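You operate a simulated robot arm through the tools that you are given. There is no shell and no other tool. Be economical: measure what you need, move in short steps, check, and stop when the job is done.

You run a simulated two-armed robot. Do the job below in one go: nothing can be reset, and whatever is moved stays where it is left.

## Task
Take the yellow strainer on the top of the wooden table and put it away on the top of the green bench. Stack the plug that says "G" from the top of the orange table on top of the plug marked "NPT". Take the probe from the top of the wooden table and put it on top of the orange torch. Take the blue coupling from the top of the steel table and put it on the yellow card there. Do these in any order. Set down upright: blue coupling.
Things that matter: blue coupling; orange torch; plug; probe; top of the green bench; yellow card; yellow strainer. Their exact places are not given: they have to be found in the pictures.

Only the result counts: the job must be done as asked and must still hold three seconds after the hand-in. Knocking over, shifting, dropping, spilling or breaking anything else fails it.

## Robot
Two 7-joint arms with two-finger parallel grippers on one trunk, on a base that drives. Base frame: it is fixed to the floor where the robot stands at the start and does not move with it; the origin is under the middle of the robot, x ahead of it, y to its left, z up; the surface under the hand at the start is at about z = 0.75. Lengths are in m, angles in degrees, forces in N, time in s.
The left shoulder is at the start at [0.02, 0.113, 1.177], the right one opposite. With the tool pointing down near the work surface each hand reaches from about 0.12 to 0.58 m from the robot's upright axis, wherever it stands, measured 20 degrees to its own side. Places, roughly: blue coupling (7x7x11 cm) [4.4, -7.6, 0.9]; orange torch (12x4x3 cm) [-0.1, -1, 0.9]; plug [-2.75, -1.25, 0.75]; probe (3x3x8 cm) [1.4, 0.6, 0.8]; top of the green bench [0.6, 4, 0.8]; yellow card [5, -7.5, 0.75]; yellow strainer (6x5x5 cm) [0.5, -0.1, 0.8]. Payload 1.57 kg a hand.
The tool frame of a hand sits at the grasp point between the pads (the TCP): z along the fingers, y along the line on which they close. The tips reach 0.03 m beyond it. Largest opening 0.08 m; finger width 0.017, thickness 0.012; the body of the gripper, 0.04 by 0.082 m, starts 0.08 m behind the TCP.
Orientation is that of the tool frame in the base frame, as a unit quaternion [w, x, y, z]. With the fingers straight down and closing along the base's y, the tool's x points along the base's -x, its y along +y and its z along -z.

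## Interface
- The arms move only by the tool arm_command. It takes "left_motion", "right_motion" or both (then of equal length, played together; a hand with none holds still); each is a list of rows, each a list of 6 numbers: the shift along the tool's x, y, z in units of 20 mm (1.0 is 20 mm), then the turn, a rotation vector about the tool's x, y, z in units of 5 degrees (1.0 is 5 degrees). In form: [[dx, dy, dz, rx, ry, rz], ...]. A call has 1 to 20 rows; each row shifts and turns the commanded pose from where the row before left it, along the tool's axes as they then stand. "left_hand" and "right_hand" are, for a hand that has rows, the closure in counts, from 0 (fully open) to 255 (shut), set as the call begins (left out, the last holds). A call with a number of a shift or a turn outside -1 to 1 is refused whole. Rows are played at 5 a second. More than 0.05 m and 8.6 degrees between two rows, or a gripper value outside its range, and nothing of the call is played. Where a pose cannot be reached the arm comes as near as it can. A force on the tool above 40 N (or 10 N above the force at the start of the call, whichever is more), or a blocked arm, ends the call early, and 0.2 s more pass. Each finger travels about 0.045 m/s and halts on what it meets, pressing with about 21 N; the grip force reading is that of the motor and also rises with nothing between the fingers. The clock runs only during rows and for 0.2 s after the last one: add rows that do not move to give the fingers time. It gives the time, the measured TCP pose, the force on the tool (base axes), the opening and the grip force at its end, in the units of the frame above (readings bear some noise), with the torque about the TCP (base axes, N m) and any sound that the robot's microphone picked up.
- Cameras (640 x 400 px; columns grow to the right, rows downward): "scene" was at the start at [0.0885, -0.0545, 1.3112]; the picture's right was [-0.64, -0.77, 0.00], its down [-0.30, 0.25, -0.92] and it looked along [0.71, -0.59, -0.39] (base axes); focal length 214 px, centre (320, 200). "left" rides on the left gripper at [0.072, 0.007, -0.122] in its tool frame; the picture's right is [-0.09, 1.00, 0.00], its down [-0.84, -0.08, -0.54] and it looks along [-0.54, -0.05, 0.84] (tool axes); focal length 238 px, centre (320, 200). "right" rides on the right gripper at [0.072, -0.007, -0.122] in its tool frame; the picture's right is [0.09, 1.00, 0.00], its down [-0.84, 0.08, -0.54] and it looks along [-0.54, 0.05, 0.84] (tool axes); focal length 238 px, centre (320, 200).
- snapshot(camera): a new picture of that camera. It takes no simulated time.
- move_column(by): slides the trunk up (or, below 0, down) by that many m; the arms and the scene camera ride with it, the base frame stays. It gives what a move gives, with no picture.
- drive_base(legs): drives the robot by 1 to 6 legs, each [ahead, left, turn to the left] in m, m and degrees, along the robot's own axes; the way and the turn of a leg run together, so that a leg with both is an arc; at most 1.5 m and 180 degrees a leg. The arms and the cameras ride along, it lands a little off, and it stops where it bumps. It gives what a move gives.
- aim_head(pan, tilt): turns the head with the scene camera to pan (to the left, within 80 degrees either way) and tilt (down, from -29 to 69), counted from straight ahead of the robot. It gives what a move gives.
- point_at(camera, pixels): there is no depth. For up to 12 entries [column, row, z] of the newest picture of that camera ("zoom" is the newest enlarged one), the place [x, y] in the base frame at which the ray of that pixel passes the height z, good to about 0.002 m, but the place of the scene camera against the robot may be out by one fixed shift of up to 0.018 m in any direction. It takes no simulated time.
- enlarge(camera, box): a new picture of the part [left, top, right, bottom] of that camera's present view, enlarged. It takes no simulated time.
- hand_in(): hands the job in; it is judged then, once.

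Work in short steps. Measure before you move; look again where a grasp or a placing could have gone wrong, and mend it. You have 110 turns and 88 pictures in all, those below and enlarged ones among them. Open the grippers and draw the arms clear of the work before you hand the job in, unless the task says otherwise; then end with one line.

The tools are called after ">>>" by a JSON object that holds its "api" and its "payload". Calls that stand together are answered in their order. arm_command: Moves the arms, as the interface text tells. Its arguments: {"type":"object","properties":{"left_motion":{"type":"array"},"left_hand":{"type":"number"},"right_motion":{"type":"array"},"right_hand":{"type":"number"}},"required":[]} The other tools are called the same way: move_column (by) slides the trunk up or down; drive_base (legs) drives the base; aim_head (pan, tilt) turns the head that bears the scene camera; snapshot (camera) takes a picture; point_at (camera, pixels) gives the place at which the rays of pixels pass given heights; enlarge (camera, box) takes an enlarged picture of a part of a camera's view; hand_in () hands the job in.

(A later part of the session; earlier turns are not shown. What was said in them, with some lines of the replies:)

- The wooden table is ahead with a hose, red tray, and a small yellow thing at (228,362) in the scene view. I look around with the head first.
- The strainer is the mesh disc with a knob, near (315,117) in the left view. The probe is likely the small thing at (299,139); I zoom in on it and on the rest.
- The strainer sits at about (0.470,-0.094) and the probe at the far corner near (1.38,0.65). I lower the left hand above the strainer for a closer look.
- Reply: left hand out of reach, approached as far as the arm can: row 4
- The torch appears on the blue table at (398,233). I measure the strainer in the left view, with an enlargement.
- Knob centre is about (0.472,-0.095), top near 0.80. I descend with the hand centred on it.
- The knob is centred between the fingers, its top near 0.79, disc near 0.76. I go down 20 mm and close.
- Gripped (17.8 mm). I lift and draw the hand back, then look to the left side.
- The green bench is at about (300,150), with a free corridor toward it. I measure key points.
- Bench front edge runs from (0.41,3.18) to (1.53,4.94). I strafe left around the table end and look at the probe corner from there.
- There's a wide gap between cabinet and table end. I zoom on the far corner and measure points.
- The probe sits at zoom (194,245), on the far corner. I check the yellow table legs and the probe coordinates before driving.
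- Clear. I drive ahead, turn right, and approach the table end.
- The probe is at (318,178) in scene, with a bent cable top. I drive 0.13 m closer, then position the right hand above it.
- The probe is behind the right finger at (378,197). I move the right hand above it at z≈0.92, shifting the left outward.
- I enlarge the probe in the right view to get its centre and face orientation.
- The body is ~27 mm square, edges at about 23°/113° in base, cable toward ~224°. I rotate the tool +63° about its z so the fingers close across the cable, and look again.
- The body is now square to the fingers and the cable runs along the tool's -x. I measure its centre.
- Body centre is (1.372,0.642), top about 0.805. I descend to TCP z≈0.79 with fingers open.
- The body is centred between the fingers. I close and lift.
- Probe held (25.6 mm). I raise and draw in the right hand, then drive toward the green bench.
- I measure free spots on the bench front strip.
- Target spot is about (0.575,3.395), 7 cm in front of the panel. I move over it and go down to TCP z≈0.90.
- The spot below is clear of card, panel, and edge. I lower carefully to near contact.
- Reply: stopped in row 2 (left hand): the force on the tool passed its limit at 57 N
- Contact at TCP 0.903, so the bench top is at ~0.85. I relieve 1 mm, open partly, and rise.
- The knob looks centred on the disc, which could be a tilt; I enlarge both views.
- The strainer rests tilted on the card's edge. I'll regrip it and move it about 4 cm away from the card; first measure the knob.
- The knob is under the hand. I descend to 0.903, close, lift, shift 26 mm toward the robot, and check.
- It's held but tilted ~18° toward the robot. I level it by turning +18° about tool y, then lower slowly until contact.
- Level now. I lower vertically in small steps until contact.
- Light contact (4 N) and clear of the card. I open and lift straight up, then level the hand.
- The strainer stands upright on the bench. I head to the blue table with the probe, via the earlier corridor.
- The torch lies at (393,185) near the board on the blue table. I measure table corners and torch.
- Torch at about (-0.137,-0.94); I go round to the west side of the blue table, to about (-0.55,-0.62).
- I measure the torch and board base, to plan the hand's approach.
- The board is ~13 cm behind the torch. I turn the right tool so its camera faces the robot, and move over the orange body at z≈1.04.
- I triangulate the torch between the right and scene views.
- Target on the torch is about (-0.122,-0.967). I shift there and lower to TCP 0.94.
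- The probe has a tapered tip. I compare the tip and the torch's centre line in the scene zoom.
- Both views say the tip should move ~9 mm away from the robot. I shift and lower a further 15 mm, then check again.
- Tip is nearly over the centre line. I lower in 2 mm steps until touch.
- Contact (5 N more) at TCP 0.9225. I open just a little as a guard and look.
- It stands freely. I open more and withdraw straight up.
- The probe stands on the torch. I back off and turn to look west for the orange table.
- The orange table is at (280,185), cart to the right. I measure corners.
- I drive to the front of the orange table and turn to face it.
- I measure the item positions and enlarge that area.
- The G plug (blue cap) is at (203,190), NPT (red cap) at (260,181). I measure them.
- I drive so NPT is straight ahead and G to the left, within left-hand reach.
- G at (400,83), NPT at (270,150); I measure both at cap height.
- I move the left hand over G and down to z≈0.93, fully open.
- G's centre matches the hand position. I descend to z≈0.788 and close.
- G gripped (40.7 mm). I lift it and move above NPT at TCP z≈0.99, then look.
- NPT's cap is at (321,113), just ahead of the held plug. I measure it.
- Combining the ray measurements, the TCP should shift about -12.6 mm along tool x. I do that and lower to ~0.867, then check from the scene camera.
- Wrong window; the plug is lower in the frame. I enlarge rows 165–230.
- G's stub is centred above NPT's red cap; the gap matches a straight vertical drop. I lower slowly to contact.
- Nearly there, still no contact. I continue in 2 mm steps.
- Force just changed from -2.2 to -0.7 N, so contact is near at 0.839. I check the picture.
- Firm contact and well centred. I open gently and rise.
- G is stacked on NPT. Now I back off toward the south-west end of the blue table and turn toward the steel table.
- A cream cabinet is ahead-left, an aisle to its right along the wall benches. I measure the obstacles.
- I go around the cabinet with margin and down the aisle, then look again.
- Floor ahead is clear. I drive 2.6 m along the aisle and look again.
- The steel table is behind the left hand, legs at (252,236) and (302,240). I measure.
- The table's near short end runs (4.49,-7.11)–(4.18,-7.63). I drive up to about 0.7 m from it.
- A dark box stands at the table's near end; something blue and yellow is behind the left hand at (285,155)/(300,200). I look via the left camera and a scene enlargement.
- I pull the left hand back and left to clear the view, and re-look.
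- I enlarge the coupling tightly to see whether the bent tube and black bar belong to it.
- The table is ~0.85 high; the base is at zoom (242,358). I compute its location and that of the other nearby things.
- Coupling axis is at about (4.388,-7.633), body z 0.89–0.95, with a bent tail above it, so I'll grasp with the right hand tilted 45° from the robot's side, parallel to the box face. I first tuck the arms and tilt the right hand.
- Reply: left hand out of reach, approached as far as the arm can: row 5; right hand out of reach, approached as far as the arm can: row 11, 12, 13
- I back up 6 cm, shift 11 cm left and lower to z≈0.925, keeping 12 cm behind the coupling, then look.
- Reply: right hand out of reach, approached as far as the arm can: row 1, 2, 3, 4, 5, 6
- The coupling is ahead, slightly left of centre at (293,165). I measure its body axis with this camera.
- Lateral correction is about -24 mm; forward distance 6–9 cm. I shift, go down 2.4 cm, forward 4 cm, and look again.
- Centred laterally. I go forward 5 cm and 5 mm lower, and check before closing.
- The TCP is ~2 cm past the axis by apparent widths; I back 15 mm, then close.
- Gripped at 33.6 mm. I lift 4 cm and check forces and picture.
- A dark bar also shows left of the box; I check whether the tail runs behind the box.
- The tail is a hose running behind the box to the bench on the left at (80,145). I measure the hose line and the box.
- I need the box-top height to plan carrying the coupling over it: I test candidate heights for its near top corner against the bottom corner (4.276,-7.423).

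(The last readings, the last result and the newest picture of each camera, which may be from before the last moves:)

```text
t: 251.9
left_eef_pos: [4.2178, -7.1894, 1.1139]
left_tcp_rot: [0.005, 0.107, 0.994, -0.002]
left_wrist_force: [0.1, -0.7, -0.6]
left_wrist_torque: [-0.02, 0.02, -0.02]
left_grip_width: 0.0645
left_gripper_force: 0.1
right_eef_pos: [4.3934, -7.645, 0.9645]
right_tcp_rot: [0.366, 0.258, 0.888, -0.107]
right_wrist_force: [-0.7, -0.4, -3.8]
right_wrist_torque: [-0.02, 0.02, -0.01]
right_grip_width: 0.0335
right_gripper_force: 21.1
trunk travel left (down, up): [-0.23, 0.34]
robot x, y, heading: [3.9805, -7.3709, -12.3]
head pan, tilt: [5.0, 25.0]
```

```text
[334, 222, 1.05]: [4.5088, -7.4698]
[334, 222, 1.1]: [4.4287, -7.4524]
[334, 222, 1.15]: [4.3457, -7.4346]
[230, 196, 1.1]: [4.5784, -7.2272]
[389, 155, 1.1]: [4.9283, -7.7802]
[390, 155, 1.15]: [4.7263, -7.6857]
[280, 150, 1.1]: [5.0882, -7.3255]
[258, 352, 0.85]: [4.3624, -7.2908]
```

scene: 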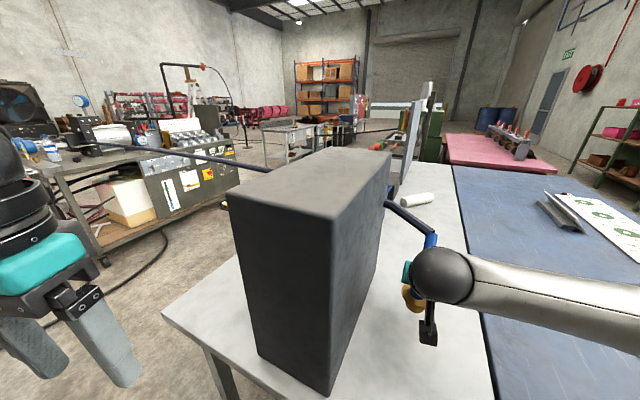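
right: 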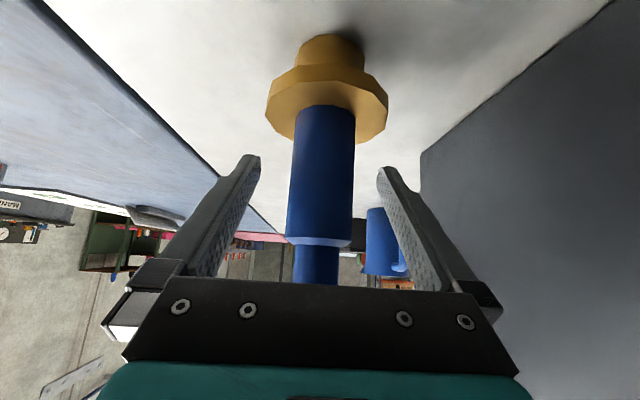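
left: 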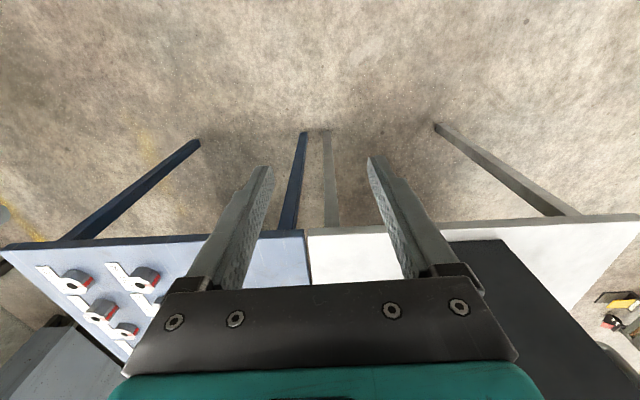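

Box top is ~1.19. I lift the coupling 6 cm more by arm and raise the trunk 0.34 m, so its bottom clears the box by ~9 cm.

>>> {"api": "arm_command", "payload": {"right_motion": [[-0.6, 0, -0.6, 0, 0, 0], [-0.6, 0, -0.6, 0, 0, 0], [-0.6, 0, -0.6, 0, 0, 0], [-0.6, 0, -0.6, 0, 0, 0], [0, 0, 0, 0, 0, 0]]}}

>>> {"api": "move_column", "payload": {"by": 0.34}}

>>> {"api": "aim_head", "payload": {"pan": 5, "tilt": 38}}

>>> {"api": "snapshot", "payload": {"camera": "scene"}}

```text
t: 253.1
left_eef_pos: [4.219, -7.1896, 1.114]
left_tcp_rot: [0.006, 0.108, 0.994, -0.003]
left_wrist_force: [0.1, 0.4, 0.4]
left_wrist_torque: [-0.04, -0.01, 0.02]
left_grip_width: 0.0643
left_gripper_force: 0.0
right_eef_pos: [4.3929, -7.6454, 1.0335]
right_tcp_rot: [0.366, 0.258, 0.888, -0.107]
right_wrist_force: [0.0, 0.6, -4.7]
right_wrist_torque: [0.01, 0.0, 0.02]
right_grip_width: 0.0336
right_gripper_force: 21.0
trunk travel left (down, up): [-0.23, 0.34]
robot x, y, heading: [3.976, -7.3706, -12.4]
head pan, tilt: [5.0, 25.0]
```

```text
t: 256.4
left_eef_pos: [4.2188, -7.1894, 1.4536]
left_tcp_rot: [0.006, 0.107, 0.994, -0.003]
left_wrist_force: [0.2, 0.0, -0.2]
left_wrist_torque: [0.05, -0.01, 0.03]
left_grip_width: 0.0644
left_gripper_force: 0.1
right_eef_pos: [4.3935, -7.6467, 1.3729]
right_tcp_rot: [0.366, 0.258, 0.888, -0.107]
right_wrist_force: [0.6, 0.1, -5.7]
right_wrist_torque: [-0.03, 0.0, -0.01]
right_grip_width: 0.0334
right_gripper_force: 20.7
trunk travel left (down, up): [-0.57, 0.0]
robot x, y, heading: [3.976, -7.3712, -12.2]
head pan, tilt: [5.0, 25.0]
```

```text
t: 257.2
left_eef_pos: [4.2187, -7.1902, 1.4533]
left_tcp_rot: [0.006, 0.107, 0.994, -0.003]
left_wrist_force: [0.5, 0.2, -0.8]
left_wrist_torque: [0.01, 0.0, 0.0]
left_grip_width: 0.064
left_gripper_force: 0.0
right_eef_pos: [4.3921, -7.6459, 1.3732]
right_tcp_rot: [0.366, 0.258, 0.888, -0.106]
right_wrist_force: [1.1, 0.3, -4.5]
right_wrist_torque: [-0.01, -0.04, -0.01]
right_grip_width: 0.0332
right_gripper_force: 20.8
trunk travel left (down, up): [-0.57, 0.0]
robot x, y, heading: [3.9787, -7.37, -12.3]
head pan, tilt: [5.0, 38.0]
```

```text
8 pictures are left
```

scene: 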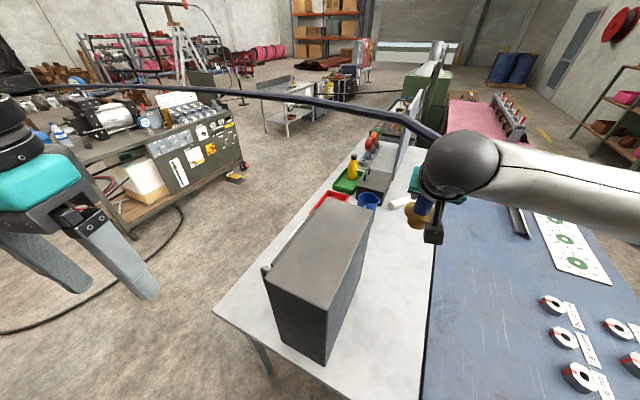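

I look for the yellow card near (320,205), by the red tray.

>>> {"api": "enlarge", "payload": {"camera": "scene", "box": [260, 140, 420, 240]}}

```text
4.00 times, centred on (340, 190) of scene
```

zoom: 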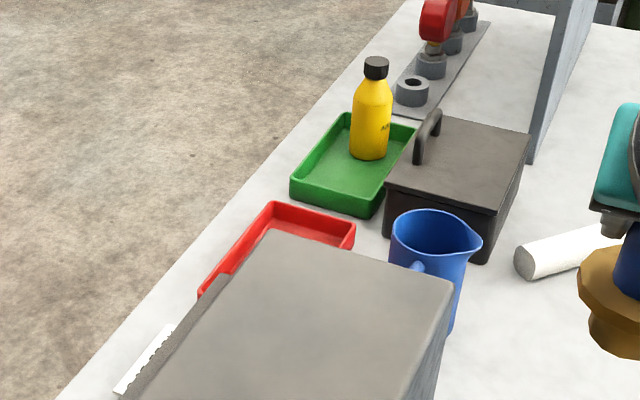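

The card isn't visible yet; I check which places are hidden by the hand and the panel.

>>> {"api": "point_at", "payload": {"camera": "scene", "pixels": [[368, 200, 0.85], [405, 205, 0.85], [435, 190, 0.85], [430, 150, 0.85], [418, 140, 0.85], [335, 200, 0.85], [405, 165, 0.85], [390, 110, 0.85]]}}

```text
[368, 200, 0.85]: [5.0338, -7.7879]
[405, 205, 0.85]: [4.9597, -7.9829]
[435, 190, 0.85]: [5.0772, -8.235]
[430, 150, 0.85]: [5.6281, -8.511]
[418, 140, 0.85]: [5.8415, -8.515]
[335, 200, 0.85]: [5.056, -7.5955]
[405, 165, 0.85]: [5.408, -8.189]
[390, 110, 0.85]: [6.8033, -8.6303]
```

The card is likely hidden behind the box. I tuck the left hand inward, then carry the coupling over the box and go round to the north side.

>>> {"api": "arm_command", "payload": {"left_motion": [[0, -1, 0, 0, 0, 0], [0, -1, 0, 0, 0, 0], [0, -1, 0, 0, 0, 0], [0, -1, 0, 0, 0, 0], [0, -1, 0, 0, 0, 0], [0, 0, 0, 0, 0, 0]]}}

>>> {"api": "drive_base", "payload": {"legs": [[-0.043, 0.523, 0], [0.546, 0.17, 0], [0, 0, -38]]}}

>>> {"api": "aim_head", "payload": {"pan": 0, "tilt": 45}}

>>> {"api": "snapshot", "payload": {"camera": "scene"}}

```text
t: 258.6
left_eef_pos: [4.1965, -7.288, 1.4549]
left_tcp_rot: [0.005, 0.107, 0.994, -0.003]
left_wrist_force: [0.3, -0.5, -0.2]
left_wrist_torque: [0.0, -0.02, 0.0]
left_grip_width: 0.0646
left_gripper_force: 0.0
right_eef_pos: [4.3925, -7.6442, 1.3737]
right_tcp_rot: [0.366, 0.258, 0.888, -0.106]
right_wrist_force: [-0.4, 0.2, -3.9]
right_wrist_torque: [0.01, -0.02, -0.02]
right_grip_width: 0.0336
right_gripper_force: 21.0
trunk travel left (down, up): [-0.57, 0.0]
robot x, y, heading: [3.979, -7.3693, -12.6]
head pan, tilt: [5.0, 38.0]
```

```text
t: 266.2
left_eef_pos: [4.8365, -6.8682, 1.4545]
left_tcp_rot: [0.005, 0.418, 0.909, -0.004]
left_wrist_force: [-0.2, 0.2, -0.2]
left_wrist_torque: [0.01, -0.01, 0.02]
left_grip_width: 0.0643
left_gripper_force: 0.1
right_eef_pos: [4.7772, -7.273, 1.3725]
right_tcp_rot: [0.313, 0.527, 0.76, -0.217]
right_wrist_force: [0.8, 0.0, -4.2]
right_wrist_torque: [0.02, 0.0, -0.01]
right_grip_width: 0.0335
right_gripper_force: 21.0
trunk travel left (down, up): [-0.57, 0.0]
robot x, y, heading: [4.6083, -6.8047, -49.5]
head pan, tilt: [5.0, 38.0]
```

```text
t: 266.9
left_eef_pos: [4.836, -6.8678, 1.4545]
left_tcp_rot: [0.006, 0.418, 0.908, -0.005]
left_wrist_force: [-0.7, -0.4, 0.6]
left_wrist_torque: [0.03, 0.02, 0.0]
left_grip_width: 0.0645
left_gripper_force: 0.0
right_eef_pos: [4.7753, -7.2718, 1.3725]
right_tcp_rot: [0.313, 0.527, 0.759, -0.217]
right_wrist_force: [0.2, -0.2, -3.9]
right_wrist_torque: [0.01, -0.04, -0.01]
right_grip_width: 0.0334
right_gripper_force: 21.0
trunk travel left (down, up): [-0.57, 0.0]
robot x, y, heading: [4.6141, -6.8036, -49.7]
head pan, tilt: [0.0, 45.0]
```

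```text
6 pictures are left
```

scene: 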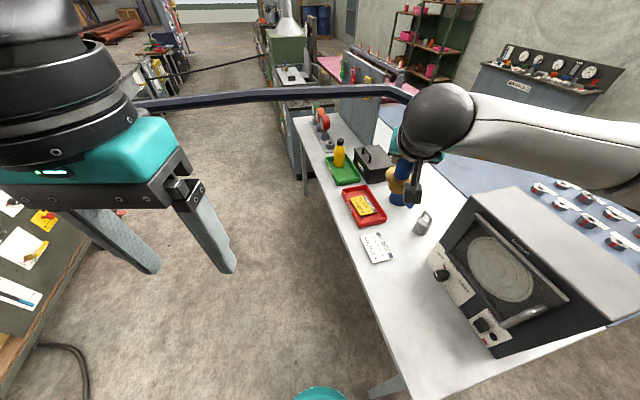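

The yellow card lies in the red tray at (363,205). I enlarge it and measure.

>>> {"api": "enlarge", "payload": {"camera": "scene", "box": [320, 150, 448, 270]}}

>>> {"api": "point_at", "payload": {"camera": "scene", "pixels": [[363, 205, 0.855], [352, 197, 0.855], [371, 196, 0.855], [374, 212, 0.855], [356, 216, 0.855], [339, 164, 0.86], [423, 230, 0.85], [378, 246, 0.85], [342, 187, 0.88], [386, 222, 0.88], [352, 228, 0.88]]}}

```text
3.33 times, centred on (384, 210) of scene
```

zoom: 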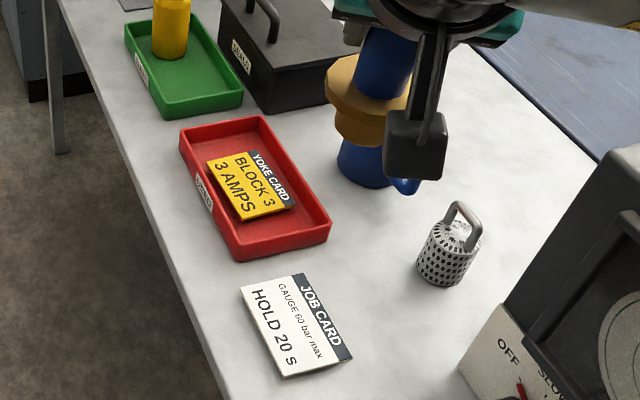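

```text
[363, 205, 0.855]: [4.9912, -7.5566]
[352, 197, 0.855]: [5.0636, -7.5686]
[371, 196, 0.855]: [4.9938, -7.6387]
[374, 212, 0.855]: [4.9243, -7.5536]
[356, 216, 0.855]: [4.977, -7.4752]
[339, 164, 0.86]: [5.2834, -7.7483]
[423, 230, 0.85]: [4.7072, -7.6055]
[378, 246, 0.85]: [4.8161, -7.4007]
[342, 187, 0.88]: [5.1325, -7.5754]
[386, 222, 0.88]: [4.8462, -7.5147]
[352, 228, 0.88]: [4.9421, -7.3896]
```

Card centre ≈(4.988,-7.556), flat in the tray. I tuck the left hand further in and up, then drive 0.33 m closer so the coupling hangs nearly above the card.

>>> {"api": "arm_command", "payload": {"left_motion": [[0, -1, -1, 0, 0, 0], [0, -1, -1, 0, 0, 0], [0, -1, -1, 0, 0, 0], [0, 0, -1, 0, 0, 0], [0, 0, 0, 0, 0, 0]]}}

>>> {"api": "drive_base", "payload": {"legs": [[0.328, 0.006, 0]]}}

>>> {"api": "aim_head", "payload": {"pan": -15, "tilt": 55}}

>>> {"api": "enlarge", "payload": {"camera": "scene", "box": [200, 100, 440, 250]}}

```text
t: 268.1
left_eef_pos: [4.7906, -6.9067, 1.5344]
left_tcp_rot: [0.002, 0.417, 0.909, -0.004]
left_wrist_force: [0.3, -0.2, -0.8]
left_wrist_torque: [0.01, 0.0, -0.02]
left_grip_width: 0.0644
left_gripper_force: 0.0
right_eef_pos: [4.7757, -7.2727, 1.3741]
right_tcp_rot: [0.313, 0.527, 0.76, -0.218]
right_wrist_force: [0.8, 0.9, -4.9]
right_wrist_torque: [0.01, 0.01, -0.02]
right_grip_width: 0.0337
right_gripper_force: 21.0
trunk travel left (down, up): [-0.57, 0.0]
robot x, y, heading: [4.6112, -6.8035, -49.5]
head pan, tilt: [0.0, 45.0]
```

```text
t: 270.3
left_eef_pos: [5.0087, -7.1587, 1.5344]
left_tcp_rot: [0.001, 0.421, 0.907, -0.004]
left_wrist_force: [-0.4, -0.8, -0.4]
left_wrist_torque: [0.01, 0.01, 0.01]
left_grip_width: 0.0643
left_gripper_force: 0.0
right_eef_pos: [4.9906, -7.5249, 1.3727]
right_tcp_rot: [0.311, 0.532, 0.757, -0.219]
right_wrist_force: [0.2, -0.2, -4.2]
right_wrist_torque: [-0.02, 0.01, 0.0]
right_grip_width: 0.0334
right_gripper_force: 20.8
trunk travel left (down, up): [-0.57, 0.0]
robot x, y, heading: [4.8281, -7.0525, -50.2]
head pan, tilt: [0.0, 45.0]
```

```text
t: 271.1
left_eef_pos: [5.0088, -7.1576, 1.5352]
left_tcp_rot: [0.002, 0.422, 0.907, -0.005]
left_wrist_force: [0.4, 0.0, 0.4]
left_wrist_torque: [0.02, -0.03, 0.02]
left_grip_width: 0.0645
left_gripper_force: 0.1
right_eef_pos: [4.9898, -7.5251, 1.3733]
right_tcp_rot: [0.311, 0.532, 0.756, -0.219]
right_wrist_force: [0.2, 0.1, -4.2]
right_wrist_torque: [-0.04, -0.01, 0.02]
right_grip_width: 0.0334
right_gripper_force: 20.8
trunk travel left (down, up): [-0.57, 0.0]
robot x, y, heading: [4.8335, -7.0521, -50.3]
head pan, tilt: [-15.0, 55.0]
```

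```text
2.67 times, centred on (320, 175) of scene
```

zoom: 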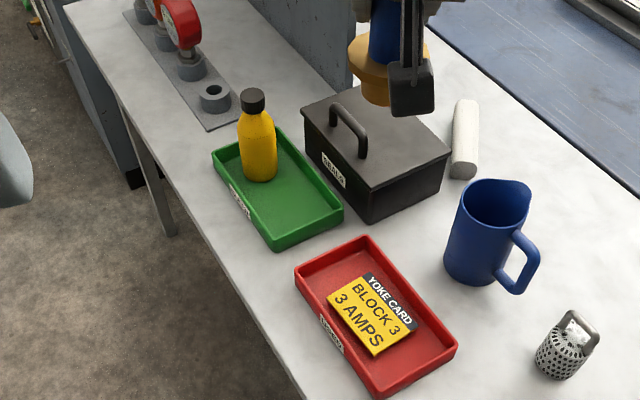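

The card is at zoom (372,313). I measure it and the coupling's base in the same picture for a relative correction.

>>> {"api": "point_at", "payload": {"camera": "zoom", "pixels": [[372, 313, 0.86], [372, 313, 0.85], [328, 305, 0.86], [368, 272, 0.86], [418, 330, 0.86], [376, 356, 0.86], [378, 96, 1.3], [386, 60, 1.335], [347, 70, 1.33], [460, 350, 0.88], [368, 237, 0.88]]}}

```text
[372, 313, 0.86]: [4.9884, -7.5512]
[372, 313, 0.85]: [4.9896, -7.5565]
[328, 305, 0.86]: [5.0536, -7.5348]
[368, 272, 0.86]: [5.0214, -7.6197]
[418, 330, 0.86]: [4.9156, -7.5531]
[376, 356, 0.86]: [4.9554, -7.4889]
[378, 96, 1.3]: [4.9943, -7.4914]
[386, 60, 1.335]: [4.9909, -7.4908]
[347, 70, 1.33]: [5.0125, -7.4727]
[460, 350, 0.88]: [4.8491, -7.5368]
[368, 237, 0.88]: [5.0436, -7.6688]
```

I shift the hand 38 mm forward and 20 mm in -y to bring the coupling over the card, then lower the trunk 0.39 m.

>>> {"api": "arm_command", "payload": {"right_motion": [[-0.68, -0.5, 0.68, 0, 0, 0], [-0.68, -0.5, 0.68, 0, 0, 0], [0, 0, 0, 0, 0, 0]]}}

>>> {"api": "move_column", "payload": {"by": -0.39}}

>>> {"api": "aim_head", "payload": {"pan": -20, "tilt": 50}}

>>> {"api": "enlarge", "payload": {"camera": "scene", "box": [220, 100, 420, 225]}}

```text
t: 271.9
left_eef_pos: [5.0098, -7.1588, 1.5349]
left_tcp_rot: [0.002, 0.42, 0.908, -0.005]
left_wrist_force: [-0.8, 0.2, 0.7]
left_wrist_torque: [0.0, 0.0, -0.05]
left_grip_width: 0.0645
left_gripper_force: 0.1
right_eef_pos: [4.9851, -7.5672, 1.3745]
right_tcp_rot: [0.311, 0.532, 0.757, -0.219]
right_wrist_force: [0.2, 0.0, -4.5]
right_wrist_torque: [0.03, 0.0, 0.04]
right_grip_width: 0.0334
right_gripper_force: 21.0
trunk travel left (down, up): [-0.57, 0.0]
robot x, y, heading: [4.8302, -7.0538, -50.1]
head pan, tilt: [-15.0, 55.0]
```

```text
t: 275.6
left_eef_pos: [5.0191, -7.1544, 1.143]
left_tcp_rot: [-0.002, 0.42, 0.907, -0.009]
left_wrist_force: [0.4, 0.2, -1.4]
left_wrist_torque: [0.03, 0.01, 0.0]
left_grip_width: 0.0642
left_gripper_force: 0.1
right_eef_pos: [4.9974, -7.5606, 0.9855]
right_tcp_rot: [0.31, 0.527, 0.76, -0.221]
right_wrist_force: [0.0, -0.5, -5.4]
right_wrist_torque: [-0.02, 0.0, 0.02]
right_grip_width: 0.0332
right_gripper_force: 21.4
trunk travel left (down, up): [-0.18, 0.39]
robot x, y, heading: [4.8299, -7.0545, -50.1]
head pan, tilt: [-15.0, 55.0]
```

```text
t: 276.3
left_eef_pos: [5.0179, -7.1556, 1.1431]
left_tcp_rot: [-0.002, 0.42, 0.907, -0.008]
left_wrist_force: [0.3, -0.4, -0.4]
left_wrist_torque: [0.01, 0.0, 0.01]
left_grip_width: 0.0643
left_gripper_force: 0.2
right_eef_pos: [4.998, -7.5613, 0.9851]
right_tcp_rot: [0.309, 0.527, 0.76, -0.221]
right_wrist_force: [0.4, 0.6, -3.4]
right_wrist_torque: [-0.01, 0.0, 0.01]
right_grip_width: 0.033
right_gripper_force: 21.0
trunk travel left (down, up): [-0.18, 0.39]
robot x, y, heading: [4.8287, -7.0515, -50.4]
head pan, tilt: [-20.0, 50.0]
```

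```text
3.20 times, centred on (320, 162) of scene
```

zoom: 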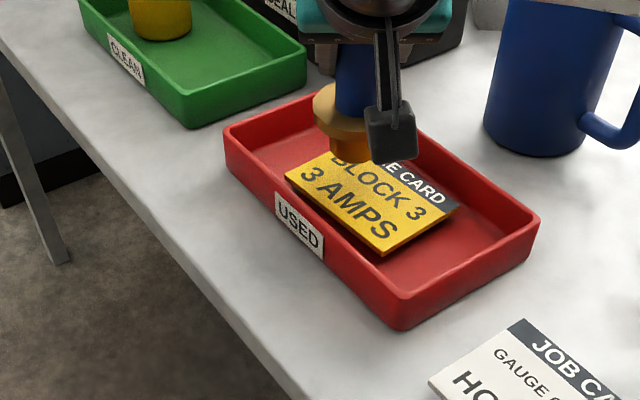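

The TCP moved ~12 mm while lowering. I measure base and card in this picture for a relative correction.

>>> {"api": "point_at", "payload": {"camera": "zoom", "pixels": [[351, 154, 0.908], [351, 163, 0.908], [285, 178, 0.865], [458, 208, 0.865], [380, 252, 0.858], [371, 201, 0.865], [340, 110, 0.945], [314, 103, 0.943]]}}

```text
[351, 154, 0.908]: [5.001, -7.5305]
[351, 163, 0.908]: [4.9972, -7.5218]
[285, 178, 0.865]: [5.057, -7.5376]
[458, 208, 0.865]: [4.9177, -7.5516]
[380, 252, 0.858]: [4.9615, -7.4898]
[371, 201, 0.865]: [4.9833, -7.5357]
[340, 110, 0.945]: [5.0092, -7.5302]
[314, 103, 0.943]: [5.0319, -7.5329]
```

The relative error is only ~17 mm along -y. I correct and lower in small steps.

>>> {"api": "arm_command", "payload": {"right_motion": [[0, -0.85, 0, 0, 0, 0], [0.35, 0, 0.35, 0, 0, 0], [0.35, 0, 0.35, 0, 0, 0], [0.14, 0, 0.14, 0, 0, 0], [0.1, 0, 0.1, 0, 0, 0], [0, 0, 0, 0, 0, 0]]}}

```text
t: 277.9
left_eef_pos: [5.0236, -7.1565, 1.143]
left_tcp_rot: [-0.003, 0.415, 0.91, -0.008]
left_wrist_force: [1.3, 0.0, -0.4]
left_wrist_torque: [0.02, 0.06, -0.01]
left_grip_width: 0.0644
left_gripper_force: 0.0
right_eef_pos: [5.0029, -7.5599, 0.9541]
right_tcp_rot: [0.311, 0.513, 0.771, -0.213]
right_wrist_force: [-0.3, -2.0, -5.2]
right_wrist_torque: [0.06, 0.0, 0.04]
right_grip_width: 0.0326
right_gripper_force: 21.2
trunk travel left (down, up): [-0.18, 0.39]
robot x, y, heading: [4.8326, -7.0521, -49.5]
head pan, tilt: [-20.0, 50.0]
stopped in row 6 (right hand): the arm was blocked; the commanded pose is now the measured one
```

The right arm is blocked — probably the elbow/forearm against the tall instrument box. I raise the trunk 0.25 m to free it and look.

>>> {"api": "move_column", "payload": {"by": 0.25}}

>>> {"api": "aim_head", "payload": {"pan": -40, "tilt": 45}}

>>> {"api": "snapshot", "payload": {"camera": "scene"}}

```text
t: 280.5
left_eef_pos: [5.0091, -7.1588, 1.3942]
left_tcp_rot: [0.002, 0.419, 0.908, -0.004]
left_wrist_force: [-0.1, -1.3, -1.0]
left_wrist_torque: [-0.01, 0.03, 0.02]
left_grip_width: 0.0642
left_gripper_force: 0.1
right_eef_pos: [4.9809, -7.5645, 1.2057]
right_tcp_rot: [0.315, 0.521, 0.764, -0.213]
right_wrist_force: [-0.6, -0.5, -4.7]
right_wrist_torque: [0.0, -0.02, 0.04]
right_grip_width: 0.0328
right_gripper_force: 20.7
trunk travel left (down, up): [-0.43, 0.14]
robot x, y, heading: [4.8329, -7.0568, -49.8]
head pan, tilt: [-20.0, 50.0]
```

```text
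t: 281.3
left_eef_pos: [5.0107, -7.1579, 1.3951]
left_tcp_rot: [0.001, 0.418, 0.909, -0.005]
left_wrist_force: [0.4, 0.8, 0.6]
left_wrist_torque: [0.0, 0.01, 0.02]
left_grip_width: 0.0641
left_gripper_force: 0.0
right_eef_pos: [4.983, -7.5668, 1.2073]
right_tcp_rot: [0.316, 0.521, 0.764, -0.212]
right_wrist_force: [0.5, 1.0, -5.7]
right_wrist_torque: [0.02, 0.02, 0.0]
right_grip_width: 0.0332
right_gripper_force: 21.2
trunk travel left (down, up): [-0.43, 0.14]
robot x, y, heading: [4.8313, -7.054, -49.8]
head pan, tilt: [-40.0, 45.0]
```

```text
2 pictures are left
```

scene: 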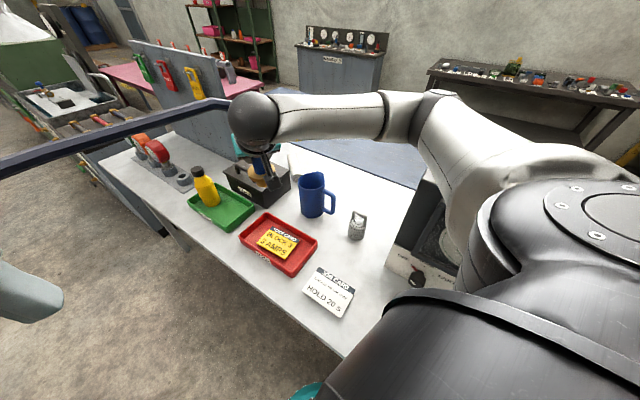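

The arm is free now, elbow well above the box, and the TCP is right over the target (4.983,-7.567). I lower with the arm only, watching for deviation.

>>> {"api": "arm_command", "payload": {"right_motion": [[0.6, 0, 0.6, 0, 0, 0], [0.6, 0, 0.6, 0, 0, 0], [0.6, 0, 0.6, 0, 0, 0], [0.6, 0, 0.6, 0, 0, 0], [0.6, 0, 0.6, 0, 0, 0], [0.6, 0, 0.6, 0, 0, 0], [0.6, 0, 0.6, 0, 0, 0], [0.6, 0, 0.6, 0, 0, 0], [0.6, 0, 0.6, 0, 0, 0], [0.6, 0, 0.6, 0, 0, 0], [0.6, 0, 0.6, 0, 0, 0], [0.6, 0, 0.6, 0, 0, 0], [0.5, 0, 0.5, 0, 0, 0], [0, 0, 0, 0, 0, 0]]}}

>>> {"api": "point_at", "payload": {"camera": "scene", "pixels": [[387, 273, 0.85], [278, 245, 0.865], [252, 240, 0.87]]}}

```text
t: 284.3
left_eef_pos: [5.01, -7.1584, 1.3956]
left_tcp_rot: [0.0, 0.418, 0.909, -0.005]
left_wrist_force: [0.7, -0.5, -0.3]
left_wrist_torque: [0.01, 0.0, 0.04]
left_grip_width: 0.0643
left_gripper_force: 0.1
right_eef_pos: [4.9814, -7.5639, 0.9904]
right_tcp_rot: [0.315, 0.521, 0.764, -0.213]
right_wrist_force: [-0.4, 0.5, -4.8]
right_wrist_torque: [0.01, 0.01, 0.02]
right_grip_width: 0.0328
right_gripper_force: 20.9
trunk travel left (down, up): [-0.43, 0.14]
robot x, y, heading: [4.8272, -7.0545, -49.8]
head pan, tilt: [-40.0, 45.0]
```

```text
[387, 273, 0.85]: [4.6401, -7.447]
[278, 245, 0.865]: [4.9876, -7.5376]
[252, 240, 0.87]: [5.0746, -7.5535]
```

No blockage. I continue down in fine steps to contact.

>>> {"api": "arm_command", "payload": {"right_motion": [[0.4, 0, 0.4, 0, 0, 0], [0.4, 0, 0.4, 0, 0, 0], [0.4, 0, 0.4, 0, 0, 0], [0.14, 0, 0.14, 0, 0, 0], [0.07, 0, 0.07, 0, 0, 0], [0.07, 0, 0.07, 0, 0, 0], [0, 0, 0, 0, 0, 0]]}}

```text
t: 285.9
left_eef_pos: [5.0102, -7.1561, 1.3941]
left_tcp_rot: [0.001, 0.418, 0.909, -0.006]
left_wrist_force: [-0.4, 0.1, 0.7]
left_wrist_torque: [-0.01, -0.03, -0.01]
left_grip_width: 0.0645
left_gripper_force: 0.1
right_eef_pos: [4.984, -7.5645, 0.9507]
right_tcp_rot: [0.318, 0.521, 0.763, -0.215]
right_wrist_force: [-0.6, -4.6, 17.0]
right_wrist_torque: [-0.33, 0.13, 0.08]
right_grip_width: 0.0328
right_gripper_force: 20.7
trunk travel left (down, up): [-0.43, 0.14]
robot x, y, heading: [4.8301, -7.0526, -49.9]
head pan, tilt: [-40.0, 45.0]
```

Contact (17 N) at TCP 0.951. I relieve 2 mm and take a close look before releasing.

>>> {"api": "arm_command", "payload": {"right_motion": [[-0.07, 0, -0.07, 0, 0, 0], [0, 0, 0, 0, 0, 0]]}}

>>> {"api": "aim_head", "payload": {"pan": -27, "tilt": 50}}

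>>> {"api": "enlarge", "payload": {"camera": "scene", "box": [250, 150, 410, 250]}}

```text
t: 286.5
left_eef_pos: [5.0103, -7.1566, 1.3958]
left_tcp_rot: [0.002, 0.418, 0.908, -0.006]
left_wrist_force: [-0.7, -0.4, -0.2]
left_wrist_torque: [-0.02, 0.0, 0.0]
left_grip_width: 0.0641
left_gripper_force: 0.1
right_eef_pos: [4.9827, -7.5637, 0.9506]
right_tcp_rot: [0.316, 0.52, 0.764, -0.212]
right_wrist_force: [1.4, -3.2, 10.4]
right_wrist_torque: [-0.26, -0.03, 0.0]
right_grip_width: 0.0323
right_gripper_force: 21.3
trunk travel left (down, up): [-0.43, 0.14]
robot x, y, heading: [4.8304, -7.0551, -49.7]
head pan, tilt: [-40.0, 45.0]
```

```text
t: 287.2
left_eef_pos: [5.0117, -7.158, 1.3953]
left_tcp_rot: [0.002, 0.418, 0.909, -0.006]
left_wrist_force: [-0.6, 0.4, 0.0]
left_wrist_torque: [0.0, 0.01, 0.03]
left_grip_width: 0.0642
left_gripper_force: 0.1
right_eef_pos: [4.9836, -7.5635, 0.9506]
right_tcp_rot: [0.315, 0.52, 0.765, -0.212]
right_wrist_force: [1.1, -2.7, 9.6]
right_wrist_torque: [-0.15, -0.07, 0.01]
right_grip_width: 0.0328
right_gripper_force: 21.2
trunk travel left (down, up): [-0.43, 0.14]
robot x, y, heading: [4.8303, -7.054, -49.8]
head pan, tilt: [-27.0, 50.0]
```

```text
4.00 times, centred on (330, 200) of scene
```

zoom: 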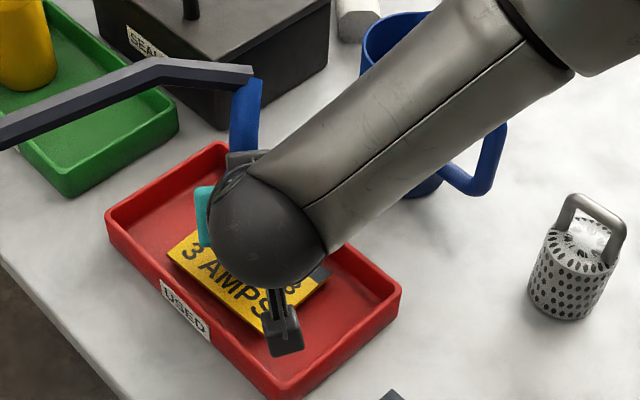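

I check the card's place again in this picture relative to the coupling.

>>> {"api": "point_at", "payload": {"camera": "zoom", "pixels": [[167, 252, 0.865], [270, 335, 0.865], [328, 272, 0.865], [248, 262, 0.865], [240, 125, 0.97], [250, 78, 1.05], [236, 150, 0.95]]}}

```text
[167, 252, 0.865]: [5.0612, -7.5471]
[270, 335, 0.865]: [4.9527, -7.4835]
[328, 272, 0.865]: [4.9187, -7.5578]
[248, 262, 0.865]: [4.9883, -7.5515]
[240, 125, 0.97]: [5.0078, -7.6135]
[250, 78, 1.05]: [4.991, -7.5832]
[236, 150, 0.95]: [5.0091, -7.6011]
```

The coupling axis is within ~1 cm of the card's centre. I release gradually and withdraw along the finger axis.

>>> {"api": "arm_command", "payload": {"right_motion": [[0, 0, 0, 0, 0, 0], [0, 0, 0, 0, 0, 0], [0, 0, 0, 0, 0, 0], [0, 0, 0, 0, 0, 0]], "right_hand": 130}}

>>> {"api": "arm_command", "payload": {"right_motion": [[0, 0, 0, 0, 0, 0], [0, 0, 0, 0, 0, 0], [0, 0, 0, 0, 0, 0], [0, 0, 0, 0, 0, 0], [0, 0, 0, 0, 0, 0]], "right_hand": 0}}

```text
t: 288.2
left_eef_pos: [5.0089, -7.157, 1.3943]
left_tcp_rot: [0.002, 0.418, 0.909, -0.005]
left_wrist_force: [0.1, -0.1, 0.3]
left_wrist_torque: [-0.02, 0.01, -0.03]
left_grip_width: 0.0644
left_gripper_force: 0.1
right_eef_pos: [4.984, -7.5655, 0.9499]
right_tcp_rot: [0.315, 0.52, 0.765, -0.212]
right_wrist_force: [0.1, 0.2, 0.1]
right_wrist_torque: [0.01, 0.02, -0.01]
right_grip_width: 0.0392
right_gripper_force: 0.1
trunk travel left (down, up): [-0.43, 0.14]
robot x, y, heading: [4.8293, -7.0549, -49.7]
head pan, tilt: [-27.0, 50.0]
```

```text
t: 289.4
left_eef_pos: [5.0092, -7.1561, 1.3939]
left_tcp_rot: [0.002, 0.418, 0.908, -0.005]
left_wrist_force: [0.2, 0.0, 0.4]
left_wrist_torque: [0.02, -0.01, -0.03]
left_grip_width: 0.0642
left_gripper_force: 0.0
right_eef_pos: [4.9824, -7.5645, 0.9508]
right_tcp_rot: [0.315, 0.521, 0.765, -0.212]
right_wrist_force: [0.7, 0.0, -0.5]
right_wrist_torque: [0.0, -0.03, 0.01]
right_grip_width: 0.08
right_gripper_force: 0.0
trunk travel left (down, up): [-0.43, 0.14]
robot x, y, heading: [4.827, -7.0529, -49.7]
head pan, tilt: [-27.0, 50.0]
```

Released with zero force. I withdraw along -z 18 cm, then take the last picture.

>>> {"api": "arm_command", "payload": {"right_motion": [[0, 0, -0.5, 0, 0, 0], [0, 0, -0.5, 0, 0, 0], [0, 0, -1, 0, 0, 0], [0, 0, -1, 0, 0, 0], [0, 0, -1, 0, 0, 0], [0, 0, -1, 0, 0, 0], [0, 0, -1, 0, 0, 0], [-0.7, 0, -0.7, 0, 0, 0], [-0.7, 0, -0.7, 0, 0, 0], [-0.7, 0, -0.7, 0, 0, 0], [-0.7, 0, -0.7, 0, 0, 0], [0, 0, 0, 0, 0, 0]]}}

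>>> {"api": "enlarge", "payload": {"camera": "scene", "box": [220, 125, 420, 250]}}

```text
t: 292.1
left_eef_pos: [5.0091, -7.1575, 1.3936]
left_tcp_rot: [0.001, 0.418, 0.908, -0.005]
left_wrist_force: [-0.1, -1.0, -1.0]
left_wrist_torque: [0.01, 0.01, -0.03]
left_grip_width: 0.0641
left_gripper_force: 0.1
right_eef_pos: [4.951, -7.4857, 1.1134]
right_tcp_rot: [0.315, 0.52, 0.765, -0.212]
right_wrist_force: [-0.2, 0.6, 0.1]
right_wrist_torque: [-0.01, -0.01, -0.04]
right_grip_width: 0.08
right_gripper_force: 0.0
trunk travel left (down, up): [-0.43, 0.14]
robot x, y, heading: [4.83, -7.0558, -49.5]
head pan, tilt: [-27.0, 50.0]
```

```text
3.20 times, centred on (320, 188) of scene
```

zoom: 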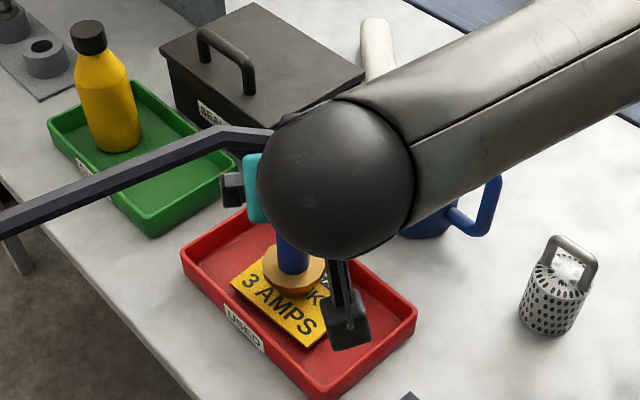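

The coupling stands upright on the yellow card. I raise the trunk and back away to clear everything.

>>> {"api": "move_column", "payload": {"by": 0.12}}

>>> {"api": "drive_base", "payload": {"legs": [[-0.3, 0, 0]]}}

```text
t: 293.6
left_eef_pos: [5.0105, -7.1577, 1.5146]
left_tcp_rot: [0.002, 0.418, 0.908, -0.004]
left_wrist_force: [-0.4, -0.7, 0.4]
left_wrist_torque: [-0.01, 0.01, 0.0]
left_grip_width: 0.0643
left_gripper_force: 0.1
right_eef_pos: [4.9516, -7.4845, 1.2338]
right_tcp_rot: [0.316, 0.52, 0.765, -0.212]
right_wrist_force: [0.6, 0.6, -0.4]
right_wrist_torque: [-0.03, 0.02, 0.03]
right_grip_width: 0.0798
right_gripper_force: 0.1
trunk travel left (down, up): [-0.55, 0.02]
robot x, y, heading: [4.8306, -7.0546, -49.7]
head pan, tilt: [-27.0, 50.0]
```

```text
t: 295.6
left_eef_pos: [4.8195, -6.9305, 1.515]
left_tcp_rot: [0.001, 0.416, 0.909, -0.005]
left_wrist_force: [-0.1, 0.6, 0.3]
left_wrist_torque: [-0.02, -0.02, 0.0]
left_grip_width: 0.064
left_gripper_force: 0.0
right_eef_pos: [4.7612, -7.2597, 1.2348]
right_tcp_rot: [0.316, 0.519, 0.765, -0.212]
right_wrist_force: [-0.3, 0.1, -0.2]
right_wrist_torque: [0.01, -0.01, -0.01]
right_grip_width: 0.0801
right_gripper_force: 0.1
trunk travel left (down, up): [-0.55, 0.02]
robot x, y, heading: [4.6378, -6.8312, -49.4]
head pan, tilt: [-27.0, 50.0]
```

Both grippers are open and the arms are clear of the work, so I hand the job in.

>>> {"api": "hand_in", "payload": {}}

```text
The job is handed in.
```

All four placements are done and the job is handed in, but two things were bumped on the way: the right arm pressed on the tall instrument box while I was lowering the coupling, and the strainer first rested on the job card on the green bench and may have nudged it a few millimetres.
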